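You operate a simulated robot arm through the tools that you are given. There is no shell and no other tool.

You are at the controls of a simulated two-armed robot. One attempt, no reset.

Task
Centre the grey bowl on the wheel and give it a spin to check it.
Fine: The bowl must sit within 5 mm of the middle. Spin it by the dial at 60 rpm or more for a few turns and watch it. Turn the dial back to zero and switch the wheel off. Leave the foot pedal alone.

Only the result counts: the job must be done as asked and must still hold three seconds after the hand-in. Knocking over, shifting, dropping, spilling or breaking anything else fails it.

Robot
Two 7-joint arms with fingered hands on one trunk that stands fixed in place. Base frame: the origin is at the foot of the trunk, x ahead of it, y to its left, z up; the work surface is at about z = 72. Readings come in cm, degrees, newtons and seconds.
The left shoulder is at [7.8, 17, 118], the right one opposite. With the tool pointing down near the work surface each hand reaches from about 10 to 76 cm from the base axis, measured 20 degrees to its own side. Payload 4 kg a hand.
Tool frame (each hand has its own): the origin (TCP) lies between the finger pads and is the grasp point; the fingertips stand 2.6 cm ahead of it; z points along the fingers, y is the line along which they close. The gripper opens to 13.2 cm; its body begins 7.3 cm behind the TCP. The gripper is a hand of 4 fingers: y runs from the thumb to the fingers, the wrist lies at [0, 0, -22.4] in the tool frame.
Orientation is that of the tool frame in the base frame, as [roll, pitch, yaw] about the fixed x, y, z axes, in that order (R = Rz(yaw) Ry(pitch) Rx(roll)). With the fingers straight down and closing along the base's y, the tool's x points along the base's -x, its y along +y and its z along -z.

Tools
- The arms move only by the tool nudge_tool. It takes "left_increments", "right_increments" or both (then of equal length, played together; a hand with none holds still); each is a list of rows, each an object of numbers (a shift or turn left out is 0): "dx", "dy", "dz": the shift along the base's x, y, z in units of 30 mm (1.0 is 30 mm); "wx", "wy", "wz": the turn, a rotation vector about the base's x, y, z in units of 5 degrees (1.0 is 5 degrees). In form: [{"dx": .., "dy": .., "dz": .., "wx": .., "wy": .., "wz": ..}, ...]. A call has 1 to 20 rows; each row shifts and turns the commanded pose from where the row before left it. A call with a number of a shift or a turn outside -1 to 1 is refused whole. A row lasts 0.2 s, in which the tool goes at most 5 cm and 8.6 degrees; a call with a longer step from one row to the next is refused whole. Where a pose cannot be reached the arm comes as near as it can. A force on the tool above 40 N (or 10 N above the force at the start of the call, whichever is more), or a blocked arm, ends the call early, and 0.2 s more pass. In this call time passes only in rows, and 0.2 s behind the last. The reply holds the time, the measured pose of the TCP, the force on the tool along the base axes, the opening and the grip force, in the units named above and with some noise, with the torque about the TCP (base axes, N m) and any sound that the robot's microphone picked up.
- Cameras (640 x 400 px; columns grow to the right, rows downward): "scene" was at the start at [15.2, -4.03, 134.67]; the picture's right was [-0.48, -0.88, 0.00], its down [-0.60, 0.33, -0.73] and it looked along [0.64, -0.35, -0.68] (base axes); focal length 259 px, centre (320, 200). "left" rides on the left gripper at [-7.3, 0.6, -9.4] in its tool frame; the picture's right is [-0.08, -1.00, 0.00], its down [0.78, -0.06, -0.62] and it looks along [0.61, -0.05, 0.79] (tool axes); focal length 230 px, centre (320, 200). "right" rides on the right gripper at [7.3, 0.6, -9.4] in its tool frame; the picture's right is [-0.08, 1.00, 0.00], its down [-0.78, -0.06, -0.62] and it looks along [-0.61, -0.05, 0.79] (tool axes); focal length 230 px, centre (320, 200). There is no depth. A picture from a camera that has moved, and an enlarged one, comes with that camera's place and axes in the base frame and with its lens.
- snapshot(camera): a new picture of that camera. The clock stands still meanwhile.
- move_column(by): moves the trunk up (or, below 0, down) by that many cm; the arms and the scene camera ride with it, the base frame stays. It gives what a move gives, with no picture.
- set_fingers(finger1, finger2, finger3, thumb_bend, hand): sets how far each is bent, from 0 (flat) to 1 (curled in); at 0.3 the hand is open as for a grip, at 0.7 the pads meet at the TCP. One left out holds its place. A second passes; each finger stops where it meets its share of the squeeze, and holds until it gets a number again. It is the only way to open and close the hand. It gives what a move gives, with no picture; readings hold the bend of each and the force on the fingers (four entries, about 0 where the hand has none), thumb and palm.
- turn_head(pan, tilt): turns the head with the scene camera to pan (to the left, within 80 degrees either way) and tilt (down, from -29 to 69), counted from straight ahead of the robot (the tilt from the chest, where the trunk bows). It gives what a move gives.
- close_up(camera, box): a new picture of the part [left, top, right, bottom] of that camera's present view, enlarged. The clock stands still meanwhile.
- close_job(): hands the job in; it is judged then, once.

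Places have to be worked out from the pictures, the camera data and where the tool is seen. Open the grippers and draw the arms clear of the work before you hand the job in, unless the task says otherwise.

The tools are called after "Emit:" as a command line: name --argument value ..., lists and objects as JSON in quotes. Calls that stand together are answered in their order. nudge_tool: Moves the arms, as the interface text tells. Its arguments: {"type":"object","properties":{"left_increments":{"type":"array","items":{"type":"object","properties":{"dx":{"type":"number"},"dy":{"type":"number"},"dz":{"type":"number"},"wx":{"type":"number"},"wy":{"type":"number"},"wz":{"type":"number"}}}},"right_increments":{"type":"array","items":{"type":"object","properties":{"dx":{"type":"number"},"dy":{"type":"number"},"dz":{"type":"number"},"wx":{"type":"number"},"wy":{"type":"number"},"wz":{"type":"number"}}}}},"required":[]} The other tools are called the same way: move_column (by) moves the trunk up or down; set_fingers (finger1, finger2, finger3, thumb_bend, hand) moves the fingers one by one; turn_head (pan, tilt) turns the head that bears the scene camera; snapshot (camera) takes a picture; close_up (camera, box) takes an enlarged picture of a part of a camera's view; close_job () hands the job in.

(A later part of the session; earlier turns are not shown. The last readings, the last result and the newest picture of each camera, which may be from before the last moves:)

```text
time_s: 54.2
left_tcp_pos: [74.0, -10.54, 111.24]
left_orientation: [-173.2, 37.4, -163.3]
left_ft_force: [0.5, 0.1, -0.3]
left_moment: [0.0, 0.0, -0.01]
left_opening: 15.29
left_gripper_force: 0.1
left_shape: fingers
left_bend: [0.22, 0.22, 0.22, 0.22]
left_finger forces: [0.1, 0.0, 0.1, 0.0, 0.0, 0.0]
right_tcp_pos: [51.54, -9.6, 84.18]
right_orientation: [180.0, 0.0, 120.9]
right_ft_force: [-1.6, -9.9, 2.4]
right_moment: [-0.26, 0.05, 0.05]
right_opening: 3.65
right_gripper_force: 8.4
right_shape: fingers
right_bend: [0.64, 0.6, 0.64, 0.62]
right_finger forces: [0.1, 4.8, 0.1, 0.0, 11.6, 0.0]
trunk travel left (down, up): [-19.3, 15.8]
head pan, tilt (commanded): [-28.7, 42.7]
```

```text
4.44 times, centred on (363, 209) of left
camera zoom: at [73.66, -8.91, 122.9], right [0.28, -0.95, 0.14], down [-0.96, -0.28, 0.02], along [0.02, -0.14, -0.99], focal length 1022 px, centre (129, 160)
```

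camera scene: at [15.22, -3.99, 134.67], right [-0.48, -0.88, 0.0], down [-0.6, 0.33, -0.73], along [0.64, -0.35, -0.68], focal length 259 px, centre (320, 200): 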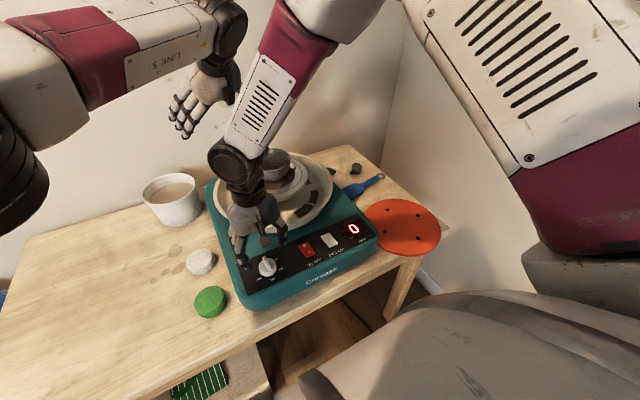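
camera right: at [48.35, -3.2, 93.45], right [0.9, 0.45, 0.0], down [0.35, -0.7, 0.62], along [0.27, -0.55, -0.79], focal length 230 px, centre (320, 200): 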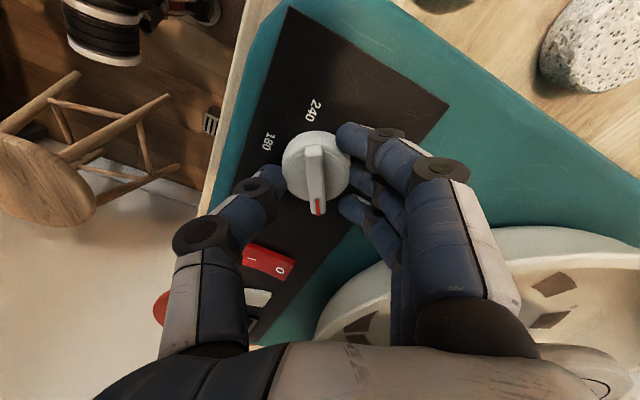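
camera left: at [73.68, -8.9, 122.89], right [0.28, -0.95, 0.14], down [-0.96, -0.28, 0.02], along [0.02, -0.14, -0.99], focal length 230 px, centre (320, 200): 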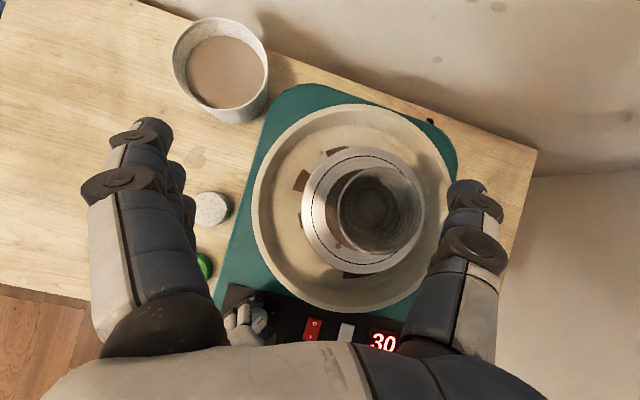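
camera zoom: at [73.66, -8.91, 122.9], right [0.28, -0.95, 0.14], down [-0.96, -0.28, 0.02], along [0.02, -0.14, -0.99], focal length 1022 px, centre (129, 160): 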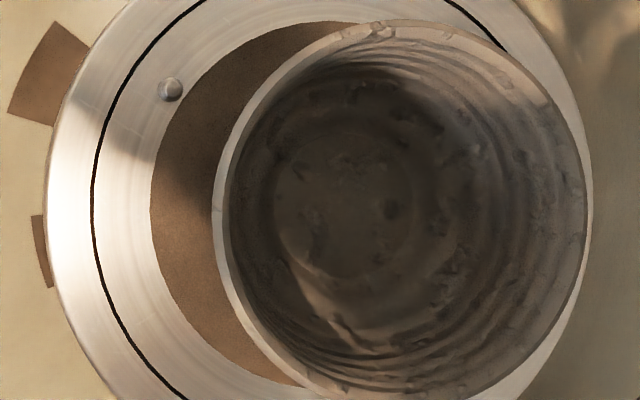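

Display reads 60 at 59° and the bowl runs calmly. I add about 26° more for a clear margin above 60 rpm, then let it run and watch.

Emit:
nudge_tool --right_increments '[{"dy": -0.03, "wz": -1}, {"wz": -1}, {"wz": -1}, {"wz": -1}, {"wz": -1}, {"wz": -0.4}, {}, {}]'

Emit:
close_up --camera "scene" --box '[220, 180, 400, 290]'

Emit:
close_up --camera "left" --box '[291, 164, 435, 254]'

Emit:
snapshot --camera "right"

```text
time_s: 56.0
left_tcp_pos: [74.07, -10.58, 111.23]
left_orientation: [-173.3, 37.4, -163.2]
left_ft_force: [-0.3, 0.4, 0.4]
left_moment: [0.0, 0.0, -0.01]
left_opening: 15.26
left_gripper_force: 0.0
left_shape: fingers
left_bend: [0.22, 0.22, 0.22, 0.22]
left_finger forces: [0.1, 0.0, 0.0, 0.0, 0.0, 0.1]
right_tcp_pos: [51.47, -9.64, 84.18]
right_orientation: [-180.0, -0.1, 94.0]
right_ft_force: [-7.5, -9.7, 0.6]
right_moment: [-0.23, 0.2, 0.06]
right_opening: 3.74
right_gripper_force: 8.4
right_shape: fingers
right_bend: [0.64, 0.61, 0.64, 0.62]
right_finger forces: [0.1, 4.5, 0.0, 0.1, 12.4, 0.0]
trunk travel left (down, up): [-19.3, 15.8]
head pan, tilt (commanded): [-28.7, 42.7]
```

```text
3.56 times, centred on (310, 235) of scene
camera zoom: at [15.13, -4.13, 134.68], right [-0.48, -0.88, 0.0], down [-0.59, 0.33, -0.73], along [0.64, -0.35, -0.68], focal length 920 px, centre (356, 76)
```

zoom: 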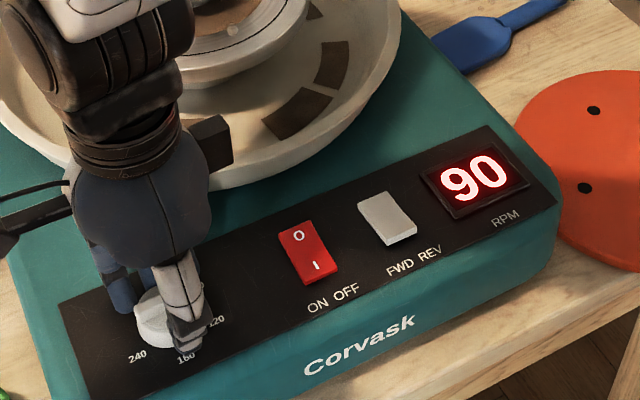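

```text
4.44 times, centred on (363, 209) of left
camera zoom: at [73.61, -8.91, 122.93], right [0.28, -0.95, 0.14], down [-0.96, -0.28, 0.02], along [0.02, -0.14, -0.99], focal length 1022 px, centre (129, 160)
```

zoom: 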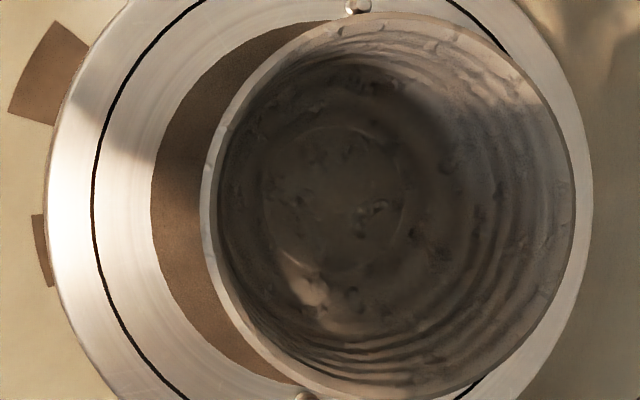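

```text
taken
camera right: at [51.64, -2.48, 93.48], right [1.0, -0.01, 0.0], down [-0.01, -0.79, 0.62], along [0.0, -0.62, -0.79], focal length 230 px, centre (320, 200)
```

right: 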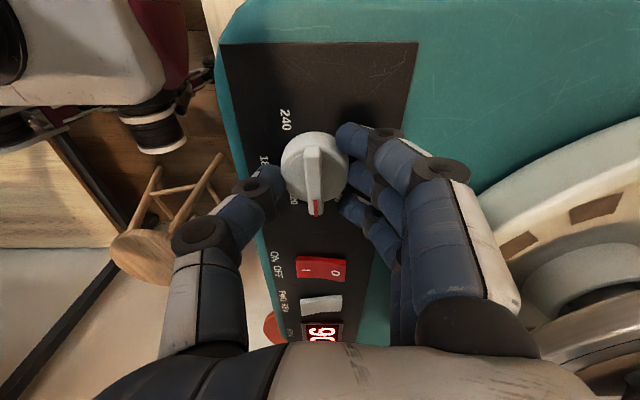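

It now shows 90 rpm and the bowl still sits calmly. I let it run several turns and take overhead pictures at different phases.

Emit:
nudge_tool --right_increments '[{}, {}, {}, {}, {}, {}]'

Emit:
close_up --camera "left" --box '[291, 164, 435, 254]'

Emit:
nudge_tool --right_increments '[{}, {}, {}, {}, {}]'

Emit:
close_up --camera "left" --box '[291, 164, 435, 254]'

Emit:
nudge_tool --right_increments '[{}, {}, {}, {}, {}, {}, {}]'

Emit:
close_up --camera "left" --box '[291, 164, 435, 254]'

Emit:
close_up --camera "scene" --box '[220, 120, 400, 290]'

```text
time_s: 57.4
left_tcp_pos: [74.01, -10.53, 111.31]
left_orientation: [-173.3, 37.4, -163.2]
left_ft_force: [0.2, -0.2, -0.2]
left_moment: [0.01, 0.01, -0.02]
left_opening: 15.3
left_gripper_force: 0.1
left_shape: fingers
left_bend: [0.22, 0.22, 0.22, 0.22]
left_finger forces: [0.0, 0.0, 0.1, 0.0, 0.0, 0.1]
right_tcp_pos: [51.52, -9.67, 84.24]
right_orientation: [-179.9, 0.0, 94.0]
right_ft_force: [-9.1, -8.6, 0.0]
right_moment: [-0.19, 0.2, 0.08]
right_opening: 3.71
right_gripper_force: 8.5
right_shape: fingers
right_bend: [0.64, 0.61, 0.64, 0.62]
right_finger forces: [0.0, 4.4, 0.0, 0.1, 12.2, 0.0]
trunk travel left (down, up): [-19.3, 15.8]
head pan, tilt (commanded): [-28.7, 42.7]
```

```text
4.44 times, centred on (363, 209) of left
camera zoom: at [73.61, -8.9, 122.93], right [0.28, -0.95, 0.14], down [-0.96, -0.28, 0.02], along [0.02, -0.14, -0.99], focal length 1022 px, centre (129, 160)
```

zoom: 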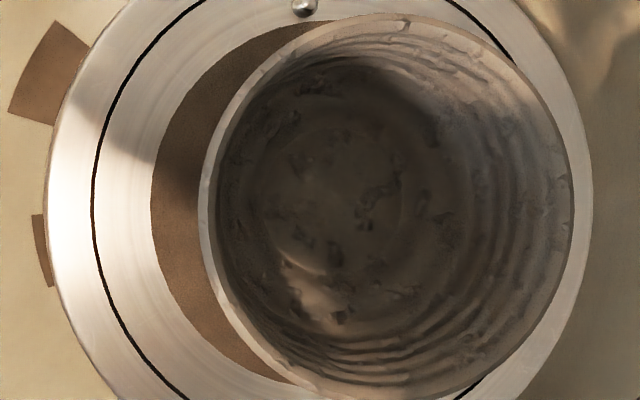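

```text
time_s: 58.6
left_tcp_pos: [73.95, -10.5, 111.2]
left_orientation: [-173.3, 37.4, -163.3]
left_ft_force: [-0.2, 0.8, -0.5]
left_moment: [0.01, 0.0, -0.03]
left_opening: 15.29
left_gripper_force: 0.1
left_shape: fingers
left_bend: [0.22, 0.22, 0.22, 0.22]
left_finger forces: [0.0, 0.1, 0.0, 0.0, 0.1, 0.1]
right_tcp_pos: [51.49, -9.77, 84.31]
right_orientation: [-180.0, 0.0, 94.0]
right_ft_force: [-7.2, -7.9, 0.3]
right_moment: [-0.18, 0.17, 0.04]
right_opening: 3.7
right_gripper_force: 8.8
right_shape: fingers
right_bend: [0.64, 0.61, 0.64, 0.62]
right_finger forces: [0.0, 4.3, 0.1, 0.0, 12.3, 0.0]
trunk travel left (down, up): [-19.3, 15.8]
head pan, tilt (commanded): [-28.7, 42.7]
```

```text
4.44 times, centred on (363, 209) of left
camera zoom: at [73.61, -8.9, 122.93], right [0.28, -0.95, 0.14], down [-0.96, -0.28, 0.02], along [0.02, -0.14, -0.99], focal length 1022 px, centre (129, 160)
```

zoom: 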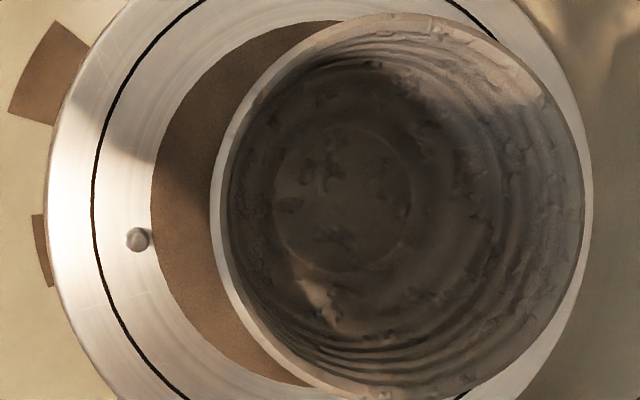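

```text
time_s: 60.2
left_tcp_pos: [73.94, -10.46, 111.19]
left_orientation: [-173.4, 37.3, -163.4]
left_ft_force: [-0.4, 0.1, 0.4]
left_moment: [0.01, 0.01, -0.02]
left_opening: 15.32
left_gripper_force: 0.1
left_shape: fingers
left_bend: [0.22, 0.22, 0.22, 0.22]
left_finger forces: [0.2, 0.0, 0.1, 0.1, 0.0, 0.0]
right_tcp_pos: [51.65, -9.64, 84.18]
right_orientation: [180.0, 0.0, 94.0]
right_ft_force: [-6.9, -7.4, 0.0]
right_moment: [-0.22, 0.17, 0.03]
right_opening: 3.72
right_gripper_force: 8.9
right_shape: fingers
right_bend: [0.64, 0.61, 0.64, 0.62]
right_finger forces: [0.0, 4.4, 0.1, 0.1, 12.3, 0.1]
trunk travel left (down, up): [-19.3, 15.8]
head pan, tilt (commanded): [-28.7, 42.7]
```

```text
4.44 times, centred on (363, 209) of left
camera zoom: at [73.61, -8.9, 122.93], right [0.28, -0.95, 0.14], down [-0.96, -0.28, 0.02], along [0.02, -0.14, -0.99], focal length 1022 px, centre (129, 160)
```

zoom: 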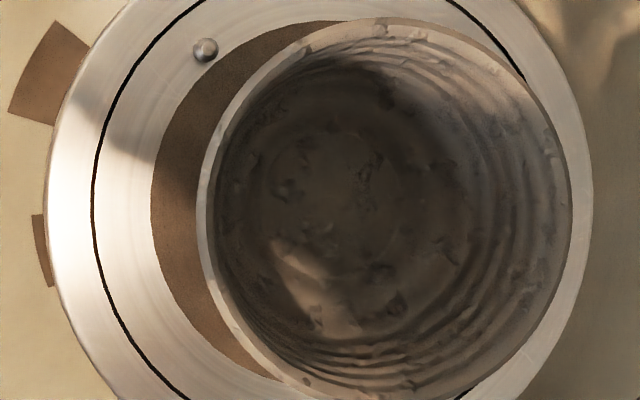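

```text
2.35 times, centred on (310, 205) of scene
camera zoom: at [15.13, -4.12, 134.68], right [-0.48, -0.88, 0.0], down [-0.59, 0.33, -0.73], along [0.64, -0.35, -0.68], focal length 608 px, centre (344, 188)
```

zoom: 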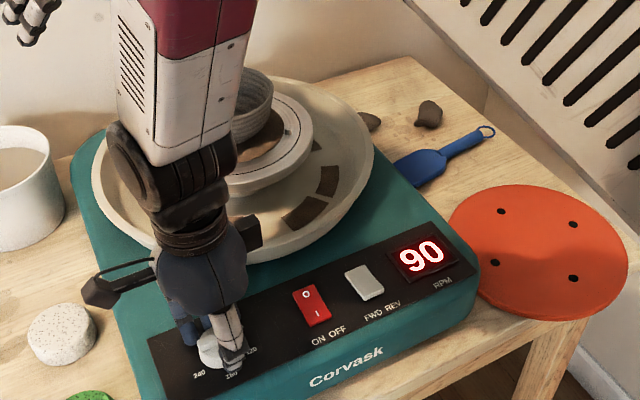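

Several turns at 90 rpm with a steady ~2.5 mm run-out and no drift of the bowl. I turn the dial back by the same 86° to zero.

Emit:
nudge_tool --right_increments '[{"wz": 1}, {"wz": 1}, {"wz": 1}, {"wz": 1}, {"wz": 1}, {"wz": 0.4, "dy": 0.03}, {"wz": 1}, {"wz": 1}, {"wz": 1}, {"wz": 1}, {"wz": 0.8, "dy": 0.03}, {"wz": 1}, {"wz": 1}, {"wz": 1}, {"wz": 1}, {"wz": 1}]'

Emit:
snapshot --camera "right"

Emit:
close_up --camera "scene" --box '[220, 120, 400, 290]'

```text
time_s: 63.6
left_tcp_pos: [74.02, -10.43, 111.18]
left_orientation: [-173.3, 37.4, -163.4]
left_ft_force: [-0.9, 0.6, -0.5]
left_moment: [-0.03, 0.0, 0.01]
left_opening: 15.29
left_gripper_force: 0.1
left_shape: fingers
left_bend: [0.22, 0.22, 0.22, 0.22]
left_finger forces: [0.1, 0.1, 0.0, 0.0, 0.0, 0.1]
right_tcp_pos: [51.66, -9.42, 84.26]
right_orientation: [180.0, 0.0, 170.0]
right_ft_force: [-0.7, -1.1, -0.6]
right_moment: [-0.03, -0.01, 0.0]
right_opening: 3.57
right_gripper_force: 6.1
right_shape: fingers
right_bend: [0.64, 0.6, 0.64, 0.62]
right_finger forces: [0.6, 5.4, 0.1, 0.0, 7.5, 0.0]
trunk travel left (down, up): [-19.3, 15.8]
head pan, tilt (commanded): [-28.7, 42.7]
```

```text
taken
camera right: at [44.54, -7.77, 93.48], right [0.25, 0.97, 0.0], down [0.76, -0.19, 0.62], along [0.6, -0.15, -0.79], focal length 230 px, centre (320, 200)
```

right: 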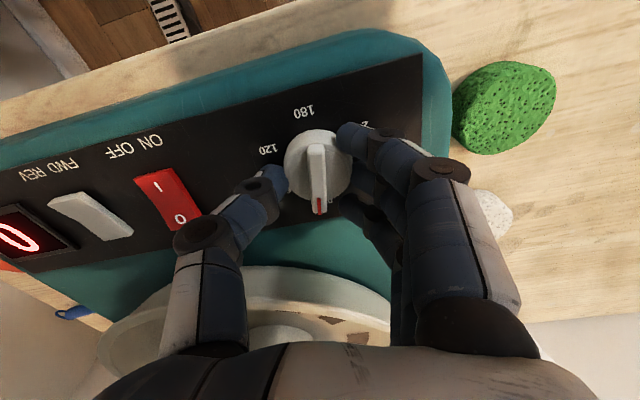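

```text
2.35 times, centred on (310, 205) of scene
camera zoom: at [15.19, -4.05, 134.67], right [-0.48, -0.88, 0.0], down [-0.6, 0.33, -0.73], along [0.64, -0.35, -0.68], focal length 608 px, centre (344, 188)
```

zoom: 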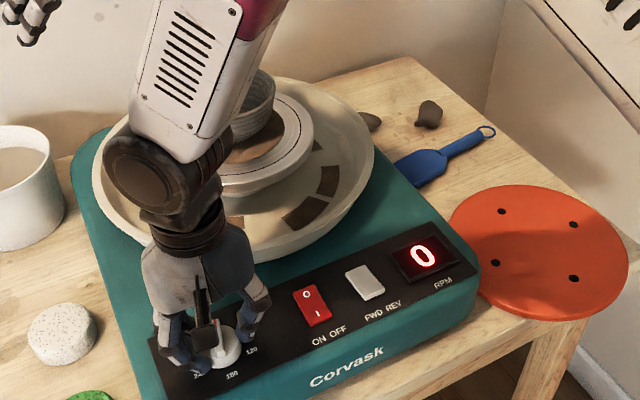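

Yaw is 170°, so 10° remain (display already 0). I turn the last 10° and check the pointer against the 0 mark.

Emit:
nudge_tool --right_increments '[{"wz": 0.7}, {"wz": 0.7}, {"wz": 0.6}, {}]'

Emit:
close_up --camera "right" --box '[200, 60, 440, 220]'

Emit:
close_up --camera "left" --box '[205, 270, 325, 350]'

```text
time_s: 64.6
left_tcp_pos: [74.11, -10.34, 111.14]
left_orientation: [-173.3, 37.4, -163.4]
left_ft_force: [-0.5, -0.1, 0.1]
left_moment: [0.02, 0.0, 0.0]
left_opening: 15.3
left_gripper_force: 0.1
left_shape: fingers
left_bend: [0.22, 0.22, 0.22, 0.22]
left_finger forces: [0.0, 0.0, 0.1, 0.0, 0.1, 0.0]
right_tcp_pos: [51.54, -9.41, 84.13]
right_orientation: [179.9, 0.1, -179.9]
right_ft_force: [-1.3, 0.4, -1.3]
right_moment: [0.06, 0.01, -0.01]
right_opening: 3.58
right_gripper_force: 6.6
right_shape: fingers
right_bend: [0.63, 0.6, 0.64, 0.62]
right_finger forces: [1.0, 5.8, 0.1, 0.1, 6.6, 0.1]
trunk travel left (down, up): [-19.3, 15.8]
head pan, tilt (commanded): [-28.7, 42.7]
```

```text
2.50 times, centred on (320, 140) of right
camera zoom: at [44.34, -9.03, 93.49], right [0.08, 1.0, 0.0], down [0.78, -0.06, 0.62], along [0.62, -0.05, -0.79], focal length 575 px, centre (320, 350)
```

zoom: 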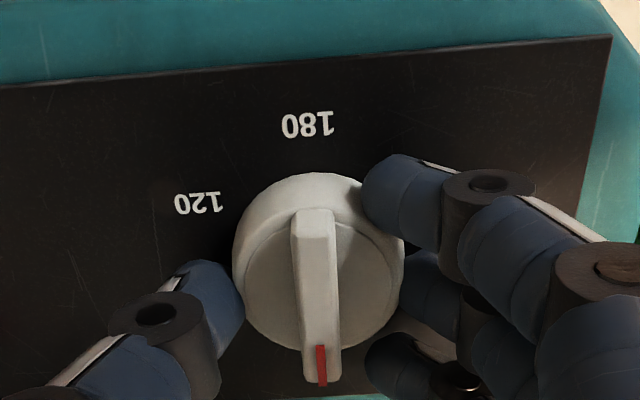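

```text
5.00 times, centred on (265, 310) of left
camera zoom: at [73.67, -8.82, 122.9], right [0.28, -0.95, 0.14], down [-0.96, -0.28, 0.02], along [0.02, -0.14, -0.99], focal length 1150 px, centre (595, -350)
```

zoom: 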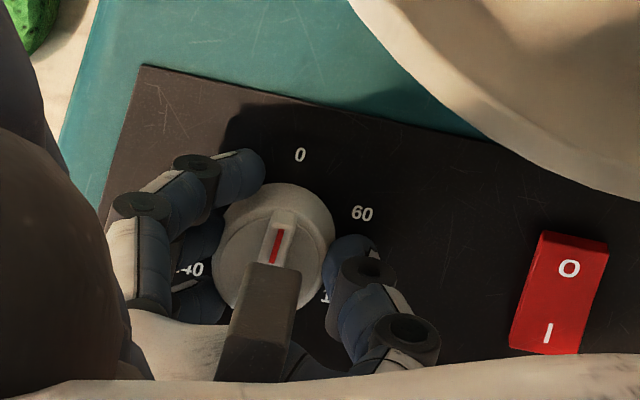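

The pointer is within a degree or two of its starting position. I nudge it 2.5° further back to make sure it sits at the zero stop, watching the torque.

Emit:
nudge_tool --right_increments '[{"wz": 0.25}, {"wz": 0.25}, {}]'

Emit:
close_up --camera "right" --box '[200, 60, 440, 220]'

Emit:
close_up --camera "left" --box '[215, 280, 311, 340]'

```text
time_s: 65.4
left_tcp_pos: [73.89, -10.52, 111.28]
left_orientation: [-173.2, 37.5, -163.2]
left_ft_force: [-0.1, 0.0, 0.5]
left_moment: [-0.03, 0.03, 0.0]
left_opening: 15.3
left_gripper_force: 0.0
left_shape: fingers
left_bend: [0.22, 0.22, 0.22, 0.22]
left_finger forces: [0.0, 0.0, 0.1, 0.0, 0.0, 0.0]
right_tcp_pos: [51.55, -9.43, 84.31]
right_orientation: [-179.9, 0.1, -177.4]
right_ft_force: [-1.8, 0.1, 0.6]
right_moment: [0.04, 0.05, -0.07]
right_opening: 3.51
right_gripper_force: 6.8
right_shape: fingers
right_bend: [0.63, 0.6, 0.64, 0.63]
right_finger forces: [0.8, 6.5, 0.0, 0.1, 6.2, 0.0]
trunk travel left (down, up): [-19.3, 15.8]
head pan, tilt (commanded): [-28.7, 42.7]
```

```text
2.50 times, centred on (320, 140) of right
camera zoom: at [44.32, -9.37, 93.47], right [0.03, 1.0, 0.0], down [0.79, -0.03, 0.62], along [0.62, -0.02, -0.79], focal length 575 px, centre (320, 350)
```

zoom: 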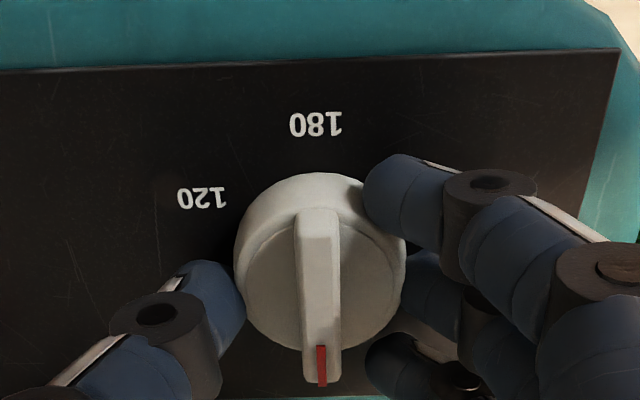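

```text
6.67 times, centred on (263, 310) of left
camera zoom: at [73.66, -8.82, 122.91], right [0.28, -0.95, 0.14], down [-0.96, -0.28, 0.02], along [0.02, -0.14, -0.99], focal length 1534 px, centre (700, -533)
```

zoom: 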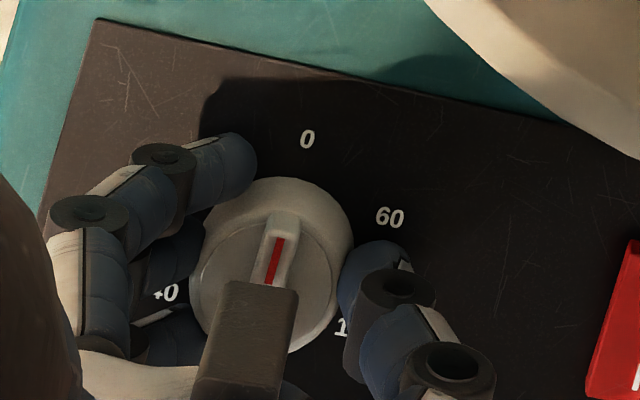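

The red pointer coincides with its original zero position (280,238)–(270,283), and the torque shows the stop. I release the knob.

Emit:
set_fingers --hand "right" --finger1 0.5 --finger2 0.5 --finger3 0.5 --thumb_bend 0.5

Emit:
nudge_tool --right_increments '[{"dz": 0.3}, {"dz": 0.4}, {"dz": 0.6}, {"dz": 0.6}, {"dz": 0.6}]'

Emit:
close_up --camera "right" --box '[120, 60, 440, 220]'

Emit:
close_up --camera "left" --box '[215, 280, 311, 340]'

Emit:
close_up --camera "left" --box '[291, 164, 435, 254]'

```text
time_s: 66.4
left_tcp_pos: [74.17, -10.4, 111.14]
left_orientation: [-173.3, 37.4, -163.3]
left_ft_force: [0.3, -0.4, -0.6]
left_moment: [0.02, -0.01, 0.01]
left_opening: 15.28
left_gripper_force: 0.1
left_shape: fingers
left_bend: [0.22, 0.22, 0.22, 0.22]
left_finger forces: [0.0, 0.0, 0.0, 0.0, 0.0, 0.0]
right_tcp_pos: [51.59, -9.33, 84.16]
right_orientation: [-180.0, 0.1, -177.6]
right_ft_force: [0.5, 0.1, 0.4]
right_moment: [0.0, 0.0, 0.01]
right_opening: 6.98
right_gripper_force: 0.1
right_shape: fingers
right_bend: [0.5, 0.5, 0.5, 0.5]
right_finger forces: [0.0, 0.1, 0.0, 0.1, 0.0, 0.1]
trunk travel left (down, up): [-19.3, 15.8]
head pan, tilt (commanded): [-28.7, 42.7]
```

```text
time_s: 67.6
left_tcp_pos: [73.95, -10.31, 111.2]
left_orientation: [-173.4, 37.4, -163.3]
left_ft_force: [-0.1, -0.1, -0.3]
left_moment: [-0.01, 0.0, 0.0]
left_opening: 15.32
left_gripper_force: 0.0
left_shape: fingers
left_bend: [0.22, 0.22, 0.22, 0.22]
left_finger forces: [0.1, 0.1, 0.0, 0.0, 0.0, 0.0]
right_tcp_pos: [51.44, -9.35, 91.64]
right_orientation: [180.0, 0.1, -177.4]
right_ft_force: [-0.2, 0.0, 0.7]
right_moment: [0.04, 0.01, 0.02]
right_opening: 7.02
right_gripper_force: 0.1
right_shape: fingers
right_bend: [0.5, 0.5, 0.5, 0.5]
right_finger forces: [0.0, 0.0, 0.0, 0.0, 0.1, 0.1]
trunk travel left (down, up): [-19.3, 15.8]
head pan, tilt (commanded): [-28.7, 42.7]
```

```text
2.00 times, centred on (280, 140) of right
camera zoom: at [44.29, -9.34, 100.93], right [0.03, 1.0, 0.0], down [0.79, -0.03, 0.62], along [0.62, -0.02, -0.79], focal length 460 px, centre (400, 320)
```

zoom: 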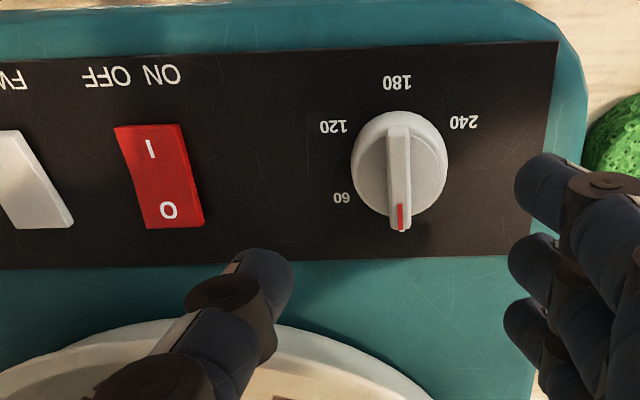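

```text
6.67 times, centred on (263, 310) of left
camera zoom: at [73.65, -8.82, 122.93], right [0.28, -0.95, 0.14], down [-0.96, -0.28, 0.02], along [0.02, -0.14, -0.99], focal length 1534 px, centre (700, -533)
```

zoom: 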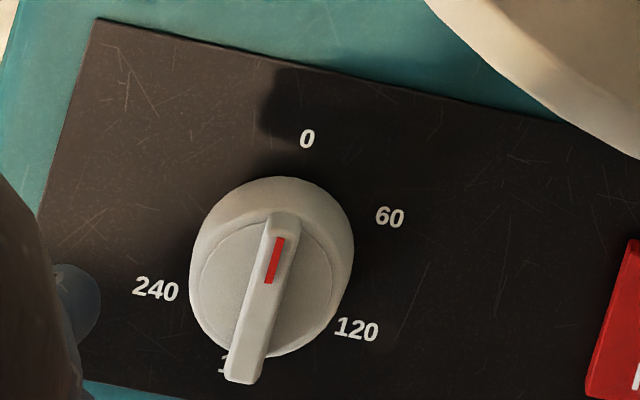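

```text
4.44 times, centred on (363, 209) of left
camera zoom: at [73.65, -8.82, 122.93], right [0.28, -0.95, 0.14], down [-0.96, -0.28, 0.02], along [0.02, -0.14, -0.99], focal length 1022 px, centre (129, 160)
```

zoom: 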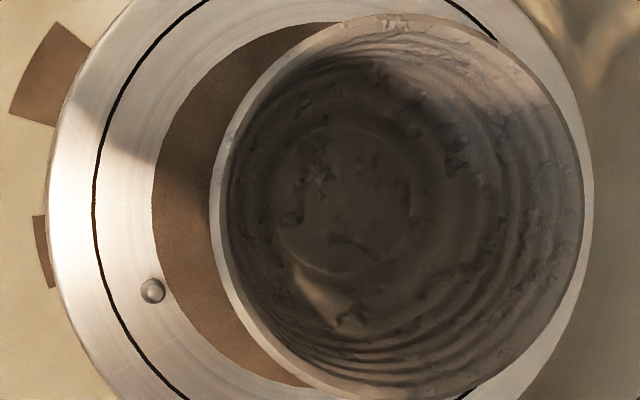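

The pointer is exactly back at 0. Now I curl the fingers again, rotate the thumb forward, and move above the raised "O" half of the switch at about (53.4, -20.1).

Emit:
set_fingers --hand "right" --finger1 1.0 --finger2 1.0 --finger3 1.0 --thumb_bend 0.5

Emit:
nudge_tool --right_increments '[{"dx": -0.066, "dy": -0.235, "dz": 0.02, "wz": 0.957}, {"dx": -0.066, "dy": -0.235, "dz": 0.02, "wz": 0.957}, {"dx": -0.066, "dy": -0.235, "dz": 0.02, "wz": 0.957}, {"dx": -0.066, "dy": -0.235, "dz": 0.02, "wz": 0.957}, {"dx": -0.066, "dy": -0.235, "dz": 0.02, "wz": 0.957}, {"dx": -0.066, "dy": -0.235, "dz": 0.02, "wz": 0.957}, {"dx": -0.066, "dy": -0.235, "dz": 0.02, "wz": 0.957}, {"dx": -0.066, "dy": -0.235, "dz": 0.02, "wz": 0.957}, {"dx": -0.066, "dy": -0.235, "dz": 0.02, "wz": 0.957}, {"dx": -0.066, "dy": -0.235, "dz": 0.02, "wz": 0.957}, {"dx": -0.066, "dy": -0.235, "dz": 0.02, "wz": 0.957}, {"dx": -0.066, "dy": -0.235, "dz": 0.02, "wz": 0.957}]'

Emit:
close_up --camera "right" --box '[120, 60, 340, 210]'

Emit:
close_up --camera "left" --box '[215, 270, 435, 380]'

```text
time_s: 68.6
left_tcp_pos: [73.94, -10.37, 111.09]
left_orientation: [-173.2, 37.4, -163.3]
left_ft_force: [0.4, -0.1, -0.2]
left_moment: [0.0, -0.01, 0.01]
left_opening: 15.33
left_gripper_force: 0.1
left_shape: fingers
left_bend: [0.22, 0.22, 0.22, 0.22]
left_finger forces: [0.1, 0.0, 0.0, 0.0, 0.1, 0.0]
right_tcp_pos: [51.54, -9.38, 91.61]
right_orientation: [-180.0, 0.0, -177.5]
right_ft_force: [0.5, 0.7, -0.9]
right_moment: [0.0, 0.02, 0.0]
right_opening: 4.75
right_gripper_force: 0.0
right_shape: fingers
right_bend: [1.0, 1.0, 1.0, 0.5]
right_finger forces: [0.1, 0.1, 0.0, 0.0, 0.1, 0.0]
trunk travel left (down, up): [-19.3, 15.8]
head pan, tilt (commanded): [-28.7, 42.7]
```

```text
time_s: 71.2
left_tcp_pos: [73.94, -10.43, 111.17]
left_orientation: [-173.3, 37.4, -163.3]
left_ft_force: [-0.2, 0.3, -0.6]
left_moment: [0.02, -0.01, 0.01]
left_opening: 15.28
left_gripper_force: 0.0
left_shape: fingers
left_bend: [0.22, 0.22, 0.22, 0.22]
left_finger forces: [0.1, 0.1, 0.1, 0.0, 0.0, 0.0]
right_tcp_pos: [49.11, -17.94, 92.39]
right_orientation: [180.0, 0.1, -119.9]
right_ft_force: [0.2, 0.0, 0.1]
right_moment: [0.03, 0.0, 0.0]
right_opening: 4.73
right_gripper_force: 0.0
right_shape: fingers
right_bend: [1.0, 1.0, 1.0, 0.5]
right_finger forces: [0.0, 0.0, 0.1, 0.0, 0.0, 0.0]
trunk travel left (down, up): [-19.3, 15.8]
head pan, tilt (commanded): [-28.7, 42.7]
```

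```text
2.67 times, centred on (230, 135) of right
camera zoom: at [45.11, -24.06, 101.68], right [-0.83, 0.56, 0.0], down [0.44, 0.65, 0.62], along [0.35, 0.51, -0.79], focal length 614 px, centre (560, 373)
```

zoom: 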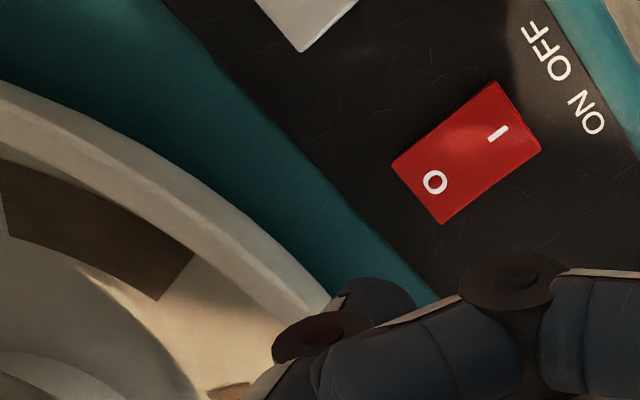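

```text
2.91 times, centred on (325, 325) of left
camera zoom: at [73.67, -8.83, 122.9], right [0.28, -0.95, 0.14], down [-0.96, -0.28, 0.02], along [0.02, -0.14, -0.99], focal length 669 px, centre (306, -164)
```

zoom: 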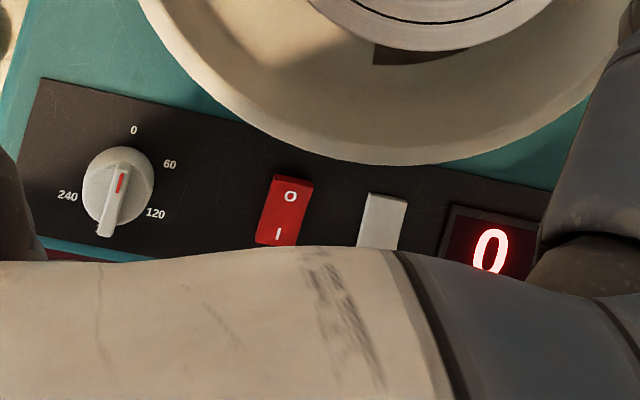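

The thumb tip will land at about (53.0, -20.2); the "O" label is at (53.3, -19.9). I shift slightly toward the outer end of the O half and descend to just above it.

Emit:
nudge_tool --right_increments '[{"dx": 0.17, "dy": 0.08, "dz": -0.3}, {"dz": -0.45}, {"dz": -0.45}, {"dz": -0.4}, {"dz": -0.35}]'

Emit:
close_up --camera "right" --box '[180, 110, 340, 210]'

Emit:
close_up --camera "left" --box '[215, 270, 435, 380]'

```text
time_s: 72.4
left_tcp_pos: [73.99, -10.39, 111.05]
left_orientation: [-173.5, 37.3, -163.3]
left_ft_force: [0.5, 1.1, 1.0]
left_moment: [0.01, 0.04, 0.04]
left_opening: 15.28
left_gripper_force: 0.0
left_shape: fingers
left_bend: [0.22, 0.22, 0.22, 0.22]
left_finger forces: [0.0, 0.1, 0.0, 0.0, 0.0, 0.0]
right_tcp_pos: [49.7, -17.57, 86.63]
right_orientation: [-180.0, 0.0, -119.9]
right_ft_force: [-0.6, 0.1, 0.1]
right_moment: [0.02, 0.02, 0.0]
right_opening: 4.74
right_gripper_force: 0.0
right_shape: fingers
right_bend: [1.0, 1.0, 1.0, 0.5]
right_finger forces: [0.0, 0.0, 0.0, 0.1, 0.0, 0.1]
trunk travel left (down, up): [-19.3, 15.8]
head pan, tilt (commanded): [-28.7, 42.7]
```

```text
4.00 times, centred on (260, 160) of right
camera zoom: at [45.7, -23.78, 95.81], right [-0.83, 0.56, 0.0], down [0.44, 0.65, 0.62], along [0.35, 0.51, -0.79], focal length 920 px, centre (560, 360)
```

zoom: 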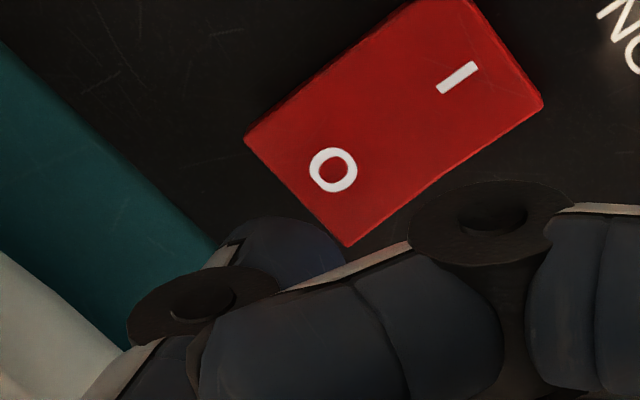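

```text
2.91 times, centred on (325, 325) of left
camera zoom: at [73.7, -8.82, 122.87], right [0.28, -0.95, 0.14], down [-0.96, -0.28, 0.02], along [0.02, -0.14, -0.99], focal length 669 px, centre (306, -164)
```

zoom: 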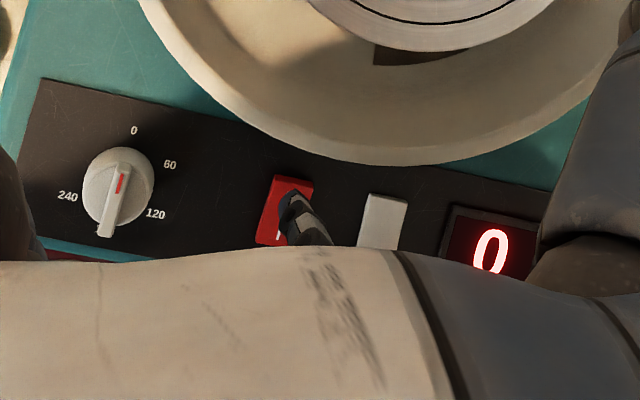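

The thumb is above the outer part of the "O" half. I trim a little toward its middle and press down in small steps.

Emit:
nudge_tool --right_increments '[{"dx": -0.07, "dy": -0.1, "dz": -0.1}, {"dz": -0.15}, {"dz": -0.15}, {"dz": -0.15}, {"dz": -0.1}]'

Emit:
close_up --camera "right" --box '[180, 110, 340, 210]'

Emit:
close_up --camera "left" --box '[215, 270, 435, 380]'

```text
time_s: 73.6
left_tcp_pos: [73.99, -10.36, 111.09]
left_orientation: [-173.4, 37.4, -163.3]
left_ft_force: [-0.8, 0.8, -0.4]
left_moment: [0.01, 0.0, 0.04]
left_opening: 15.27
left_gripper_force: 0.1
left_shape: fingers
left_bend: [0.22, 0.22, 0.22, 0.22]
left_finger forces: [0.0, 0.0, 0.0, 0.0, 0.0, 0.1]
right_tcp_pos: [49.51, -17.9, 84.58]
right_orientation: [-179.9, 0.0, -119.9]
right_ft_force: [0.2, -0.1, -0.8]
right_moment: [0.05, 0.01, 0.02]
right_opening: 4.8
right_gripper_force: 0.0
right_shape: fingers
right_bend: [1.0, 1.0, 1.0, 0.5]
right_finger forces: [0.0, 0.1, 0.0, 0.0, 0.1, 0.1]
trunk travel left (down, up): [-19.3, 15.8]
head pan, tilt (commanded): [-28.7, 42.7]
```

```text
4.00 times, centred on (260, 160) of right
camera zoom: at [45.44, -24.11, 93.85], right [-0.82, 0.57, 0.0], down [0.44, 0.65, 0.62], along [0.35, 0.51, -0.79], focal length 920 px, centre (560, 360)
```

zoom: 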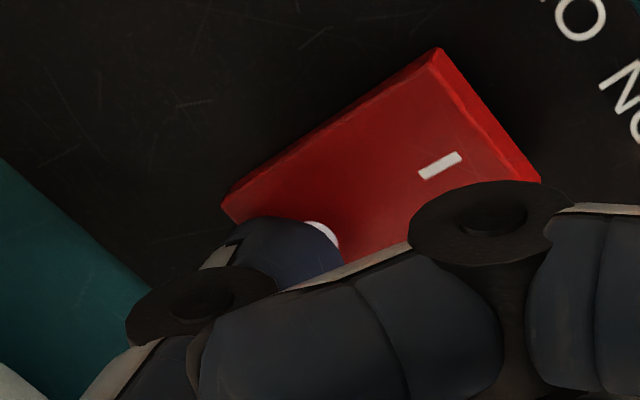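

```text
2.91 times, centred on (325, 325) of left
camera zoom: at [73.69, -8.82, 122.88], right [0.28, -0.95, 0.14], down [-0.96, -0.28, 0.02], along [0.02, -0.14, -0.99], focal length 669 px, centre (306, -164)
```

zoom: 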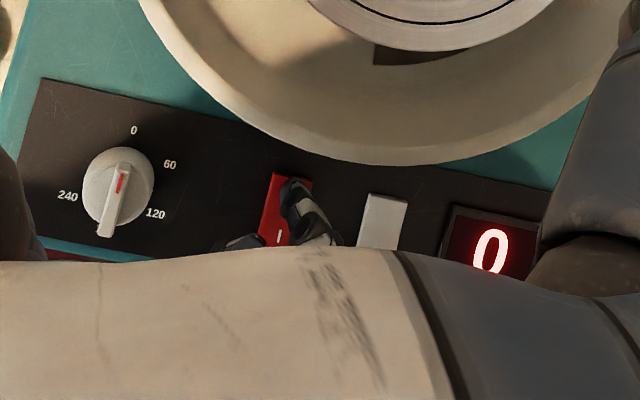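

No force is left and the "I" end now stands up again, so the switch seems to have snapped to O. I press slightly further to be sure it is fully seated.

Emit:
nudge_tool --right_increments '[{"dz": -0.05}, {"dz": -0.05}]'

```text
time_s: 74.2
left_tcp_pos: [73.97, -10.51, 111.31]
left_orientation: [-173.2, 37.5, -163.2]
left_ft_force: [0.2, 0.3, -1.3]
left_moment: [-0.04, 0.01, 0.0]
left_opening: 15.29
left_gripper_force: 0.0
left_shape: fingers
left_bend: [0.22, 0.22, 0.22, 0.22]
left_finger forces: [0.0, 0.1, 0.0, 0.0, 0.1, 0.0]
right_tcp_pos: [49.34, -17.86, 84.49]
right_orientation: [-179.8, 0.1, -120.0]
right_ft_force: [-2.8, -1.5, 16.3]
right_moment: [-0.54, -0.54, -0.12]
right_opening: 4.76
right_gripper_force: 8.3
right_shape: fingers
right_bend: [1.0, 1.0, 1.0, 0.5]
right_finger forces: [0.1, 0.0, 0.1, 0.0, 15.8, 0.0]
trunk travel left (down, up): [-19.3, 15.8]
head pan, tilt (commanded): [-28.7, 42.7]
```

The thumb meets the end stop with 16 N, so the O half is fully down. I lift away, back out low past the front, and check the switch.

Emit:
nudge_tool --right_increments '[{"dz": 0.3}, {"dz": 0.5}, {"dz": 0.6}, {"dz": 0.6, "dx": -0.3}, {"dz": 0.4, "dx": -0.5}, {"dx": -0.6}]'

Emit:
close_up --camera "right" --box '[120, 20, 360, 180]'

Emit:
close_up --camera "left" --box '[291, 300, 419, 360]'

Emit:
close_up --camera "left" --box '[291, 164, 435, 254]'

Emit:
snapshot --camera "scene"

```text
time_s: 75.6
left_tcp_pos: [74.1, -10.41, 111.19]
left_orientation: [-173.4, 37.4, -163.3]
left_ft_force: [-0.4, 0.4, 1.2]
left_moment: [0.0, 0.02, -0.01]
left_opening: 15.27
left_gripper_force: 0.0
left_shape: fingers
left_bend: [0.22, 0.22, 0.22, 0.22]
left_finger forces: [0.0, 0.0, 0.0, 0.0, 0.0, 0.0]
right_tcp_pos: [45.3, -17.92, 91.61]
right_orientation: [179.9, 0.2, -119.9]
right_ft_force: [0.1, 0.2, -0.3]
right_moment: [0.0, 0.03, 0.01]
right_opening: 4.76
right_gripper_force: 0.0
right_shape: fingers
right_bend: [1.0, 1.0, 1.0, 0.5]
right_finger forces: [0.1, 0.0, 0.0, 0.1, 0.0, 0.0]
trunk travel left (down, up): [-19.3, 15.8]
head pan, tilt (commanded): [-28.7, 42.7]
```

```text
2.50 times, centred on (240, 100) of right
camera zoom: at [41.2, -24.09, 100.83], right [-0.83, 0.56, 0.0], down [0.44, 0.65, 0.62], along [0.35, 0.51, -0.79], focal length 575 px, centre (520, 450)
```

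zoom: 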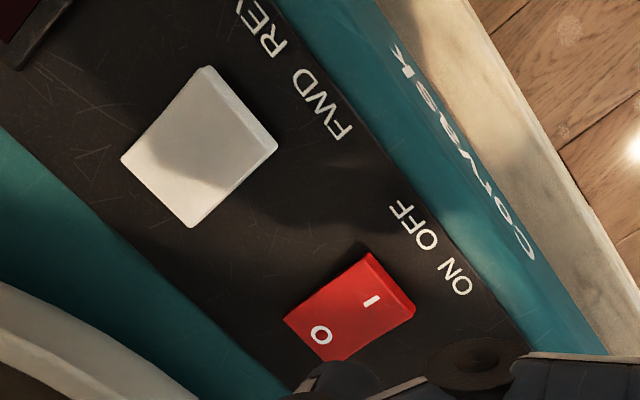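

```text
5.00 times, centred on (355, 330) of left
camera zoom: at [73.66, -8.81, 122.93], right [0.28, -0.95, 0.14], down [-0.96, -0.28, 0.02], along [0.02, -0.14, -0.99], focal length 1150 px, centre (145, -450)
```

zoom: 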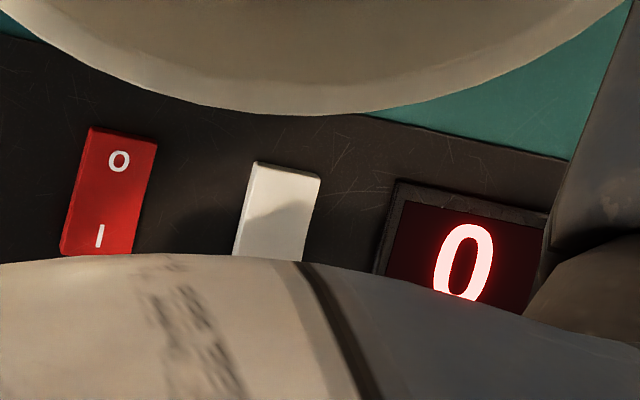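

```text
4.44 times, centred on (363, 209) of left
camera zoom: at [73.66, -8.81, 122.93], right [0.28, -0.95, 0.14], down [-0.96, -0.28, 0.02], along [0.02, -0.14, -0.99], focal length 1022 px, centre (129, 160)
```

zoom: 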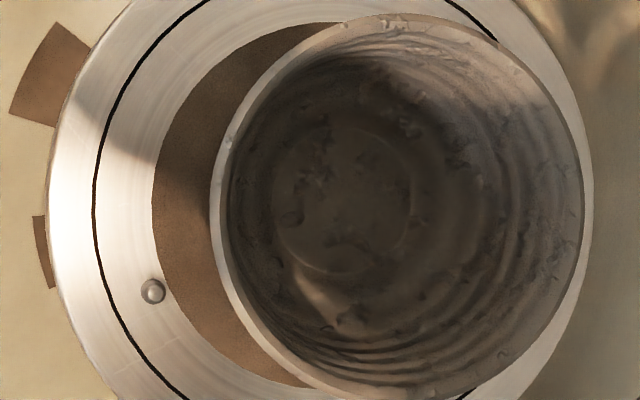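

```text
taken
camera scene: at [15.18, -4.02, 134.68], right [-0.48, -0.88, 0.0], down [-0.6, 0.33, -0.73], along [0.64, -0.35, -0.68], focal length 259 px, centre (320, 200)
```

scene: 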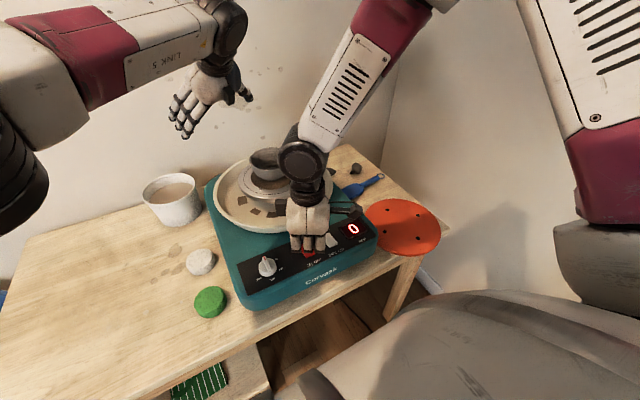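

The switch is back in its original OFF tilt, the display shows 0, and the wheel stands still with the bowl unchanged. I withdraw the right arm to its side and the left arm back to the left.

Emit:
nudge_tool --right_increments '[{"dy": -0.9, "dz": 0.2}, {"dy": -0.9, "dz": 0.2}, {"dy": -0.9, "dz": 0.2}, {"dy": -0.9, "dz": 0.3}, {"dy": -0.9, "dz": 0.5}, {"dy": -0.9, "dz": 0.8}, {"dy": -0.9, "dz": 0.9}, {"dy": -0.9, "dz": 0.9}, {"dy": -0.9, "dz": 0.9}, {"dz": 0.9, "wz": -1}, {"wz": -1}, {"wz": -1}, {"wz": -1}, {"wz": -1}, {"wz": -1}, {"wz": -1}, {"wz": -1}, {"wz": -1}, {"wz": -1}]'

Emit:
set_fingers --hand "right" --finger1 0.3 --finger2 0.3 --finger3 0.3 --thumb_bend 0.3

Emit:
nudge_tool --left_increments '[{"dz": 0.2, "dx": -0.2, "dy": 0.2}, {"dx": -0.5, "dy": 0.7}, {"dx": -0.6, "dy": 0.9}, {"dx": -0.6, "dy": 0.9}, {"dx": -0.6, "dy": 0.9}, {"dx": -0.6, "dy": 0.9}, {"dx": -0.6, "dy": 0.9}, {"dx": -0.6, "dy": 0.9}, {"dx": -0.6, "dy": 0.9}, {"dx": -0.6, "dy": 0.9}, {"dx": -0.6, "dy": 0.9}, {"dx": -0.6, "dy": 0.9}]'

Emit:
snapshot --camera "scene"

Emit:
snapshot --camera "left"

Emit:
snapshot --camera "right"

```text
time_s: 79.6
left_tcp_pos: [73.98, -10.31, 111.21]
left_orientation: [-173.2, 37.4, -163.3]
left_ft_force: [0.1, -0.3, -0.1]
left_moment: [-0.01, 0.02, -0.01]
left_opening: 15.3
left_gripper_force: 0.1
left_shape: fingers
left_bend: [0.22, 0.22, 0.22, 0.22]
left_finger forces: [0.1, 0.0, 0.0, 0.1, 0.0, 0.0]
right_tcp_pos: [45.27, -42.19, 108.88]
right_orientation: [-179.9, 0.1, -170.1]
right_ft_force: [0.5, -0.1, 0.4]
right_moment: [0.02, 0.01, 0.0]
right_opening: 4.74
right_gripper_force: 0.1
right_shape: fingers
right_bend: [1.0, 1.0, 1.0, 0.5]
right_finger forces: [0.1, 0.0, 0.0, 0.0, 0.0, 0.0]
trunk travel left (down, up): [-19.3, 15.8]
head pan, tilt (commanded): [-28.7, 42.7]
```

```text
time_s: 80.6
left_tcp_pos: [74.02, -10.35, 111.22]
left_orientation: [-173.2, 37.4, -163.3]
left_ft_force: [-0.6, 0.1, -0.7]
left_moment: [0.02, 0.03, 0.0]
left_opening: 15.28
left_gripper_force: 0.0
left_shape: fingers
left_bend: [0.22, 0.22, 0.22, 0.22]
left_finger forces: [0.0, 0.0, 0.1, 0.1, 0.1, 0.0]
right_tcp_pos: [45.31, -42.25, 108.87]
right_orientation: [-179.9, 0.2, -170.0]
right_ft_force: [0.1, 0.7, 0.9]
right_moment: [-0.01, -0.03, -0.03]
right_opening: 13.6
right_gripper_force: 0.1
right_shape: fingers
right_bend: [0.3, 0.3, 0.3, 0.3]
right_finger forces: [0.0, 0.0, 0.0, 0.0, 0.1, 0.1]
trunk travel left (down, up): [-19.3, 15.8]
head pan, tilt (commanded): [-28.7, 42.7]
```

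```text
time_s: 83.2
left_tcp_pos: [53.66, 18.82, 111.57]
left_orientation: [-173.4, 37.4, -163.7]
left_ft_force: [0.7, -0.1, 0.4]
left_moment: [-0.03, 0.0, 0.01]
left_opening: 15.3
left_gripper_force: 0.0
left_shape: fingers
left_bend: [0.22, 0.22, 0.22, 0.22]
left_finger forces: [0.0, 0.1, 0.1, 0.0, 0.0, 0.0]
right_tcp_pos: [45.29, -42.24, 109.0]
right_orientation: [-180.0, 0.2, -169.9]
right_ft_force: [-0.5, 0.7, 0.6]
right_moment: [0.0, -0.03, 0.01]
right_opening: 13.58
right_gripper_force: 0.0
right_shape: fingers
right_bend: [0.3, 0.3, 0.3, 0.3]
right_finger forces: [0.0, 0.0, 0.0, 0.0, 0.1, 0.0]
trunk travel left (down, up): [-19.3, 15.8]
head pan, tilt (commanded): [-28.7, 42.7]
```

```text
taken
camera scene: at [15.14, -3.97, 134.69], right [-0.48, -0.88, 0.0], down [-0.59, 0.33, -0.74], along [0.64, -0.35, -0.68], focal length 259 px, centre (320, 200)
```

scene: 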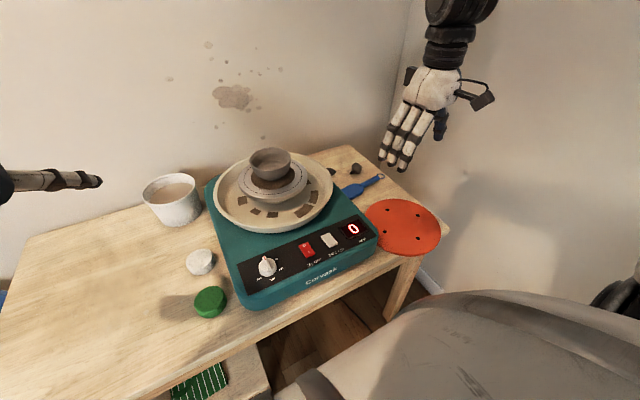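

```text
taken
camera left: at [53.29, 20.42, 123.42], right [0.27, -0.95, 0.14], down [-0.96, -0.27, 0.02], along [0.02, -0.14, -0.99], focal length 230 px, centre (320, 200)
```

left: 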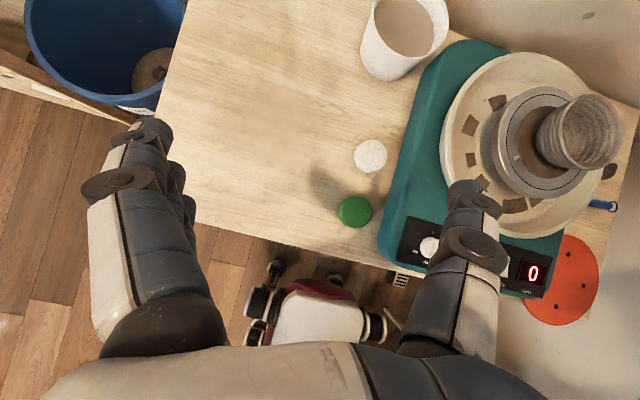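

```text
taken
camera right: at [38.04, -43.02, 118.24], right [-0.1, 1.0, 0.0], down [0.78, 0.08, 0.62], along [0.62, 0.06, -0.79], focal length 230 px, centre (320, 200)
```

right: 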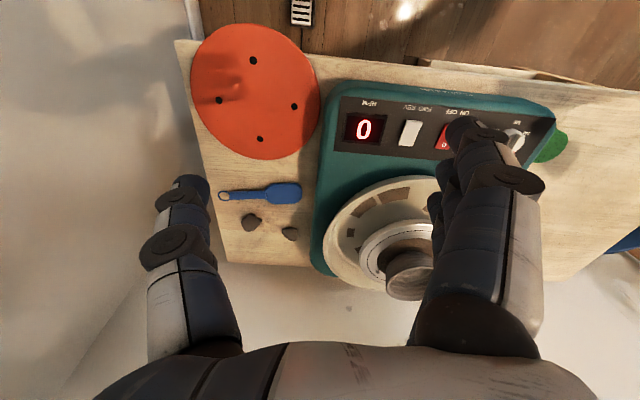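

Both arms are clear, hands open, and nothing else has moved. One last zoom on the wheel and panel before handing in.

Emit:
close_up --camera "scene" --box '[232, 140, 312, 200]'

Emit:
close_up --camera "scene" --box '[230, 210, 390, 310]'

```text
6.67 times, centred on (272, 170) of scene
camera zoom: at [15.14, -3.97, 134.69], right [-0.48, -0.88, 0.0], down [-0.59, 0.33, -0.74], along [0.64, -0.35, -0.68], focal length 1724 px, centre (640, 400)
```

zoom: 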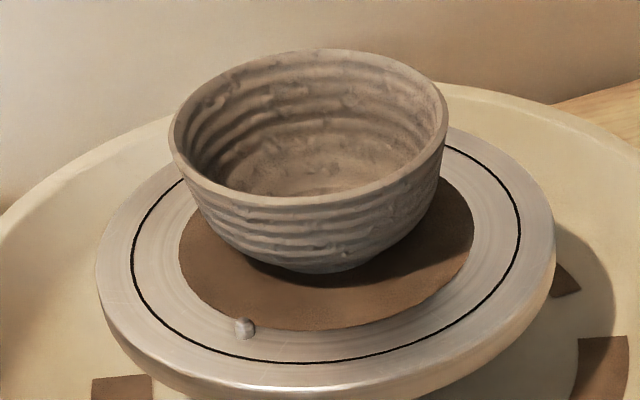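

```text
4.00 times, centred on (310, 260) of scene
camera zoom: at [15.14, -3.97, 134.69], right [-0.48, -0.88, 0.0], down [-0.59, 0.33, -0.74], along [0.64, -0.35, -0.68], focal length 1034 px, centre (360, -40)
```

zoom: 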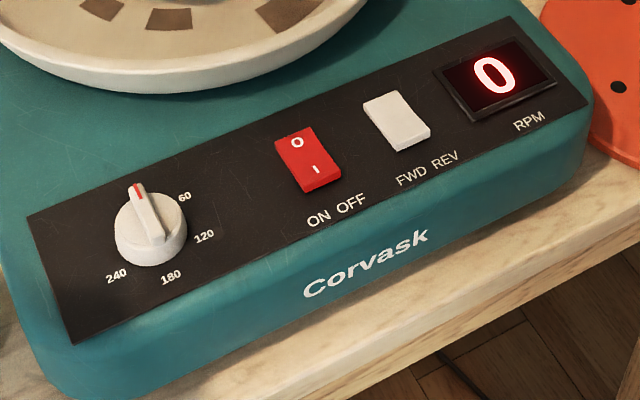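

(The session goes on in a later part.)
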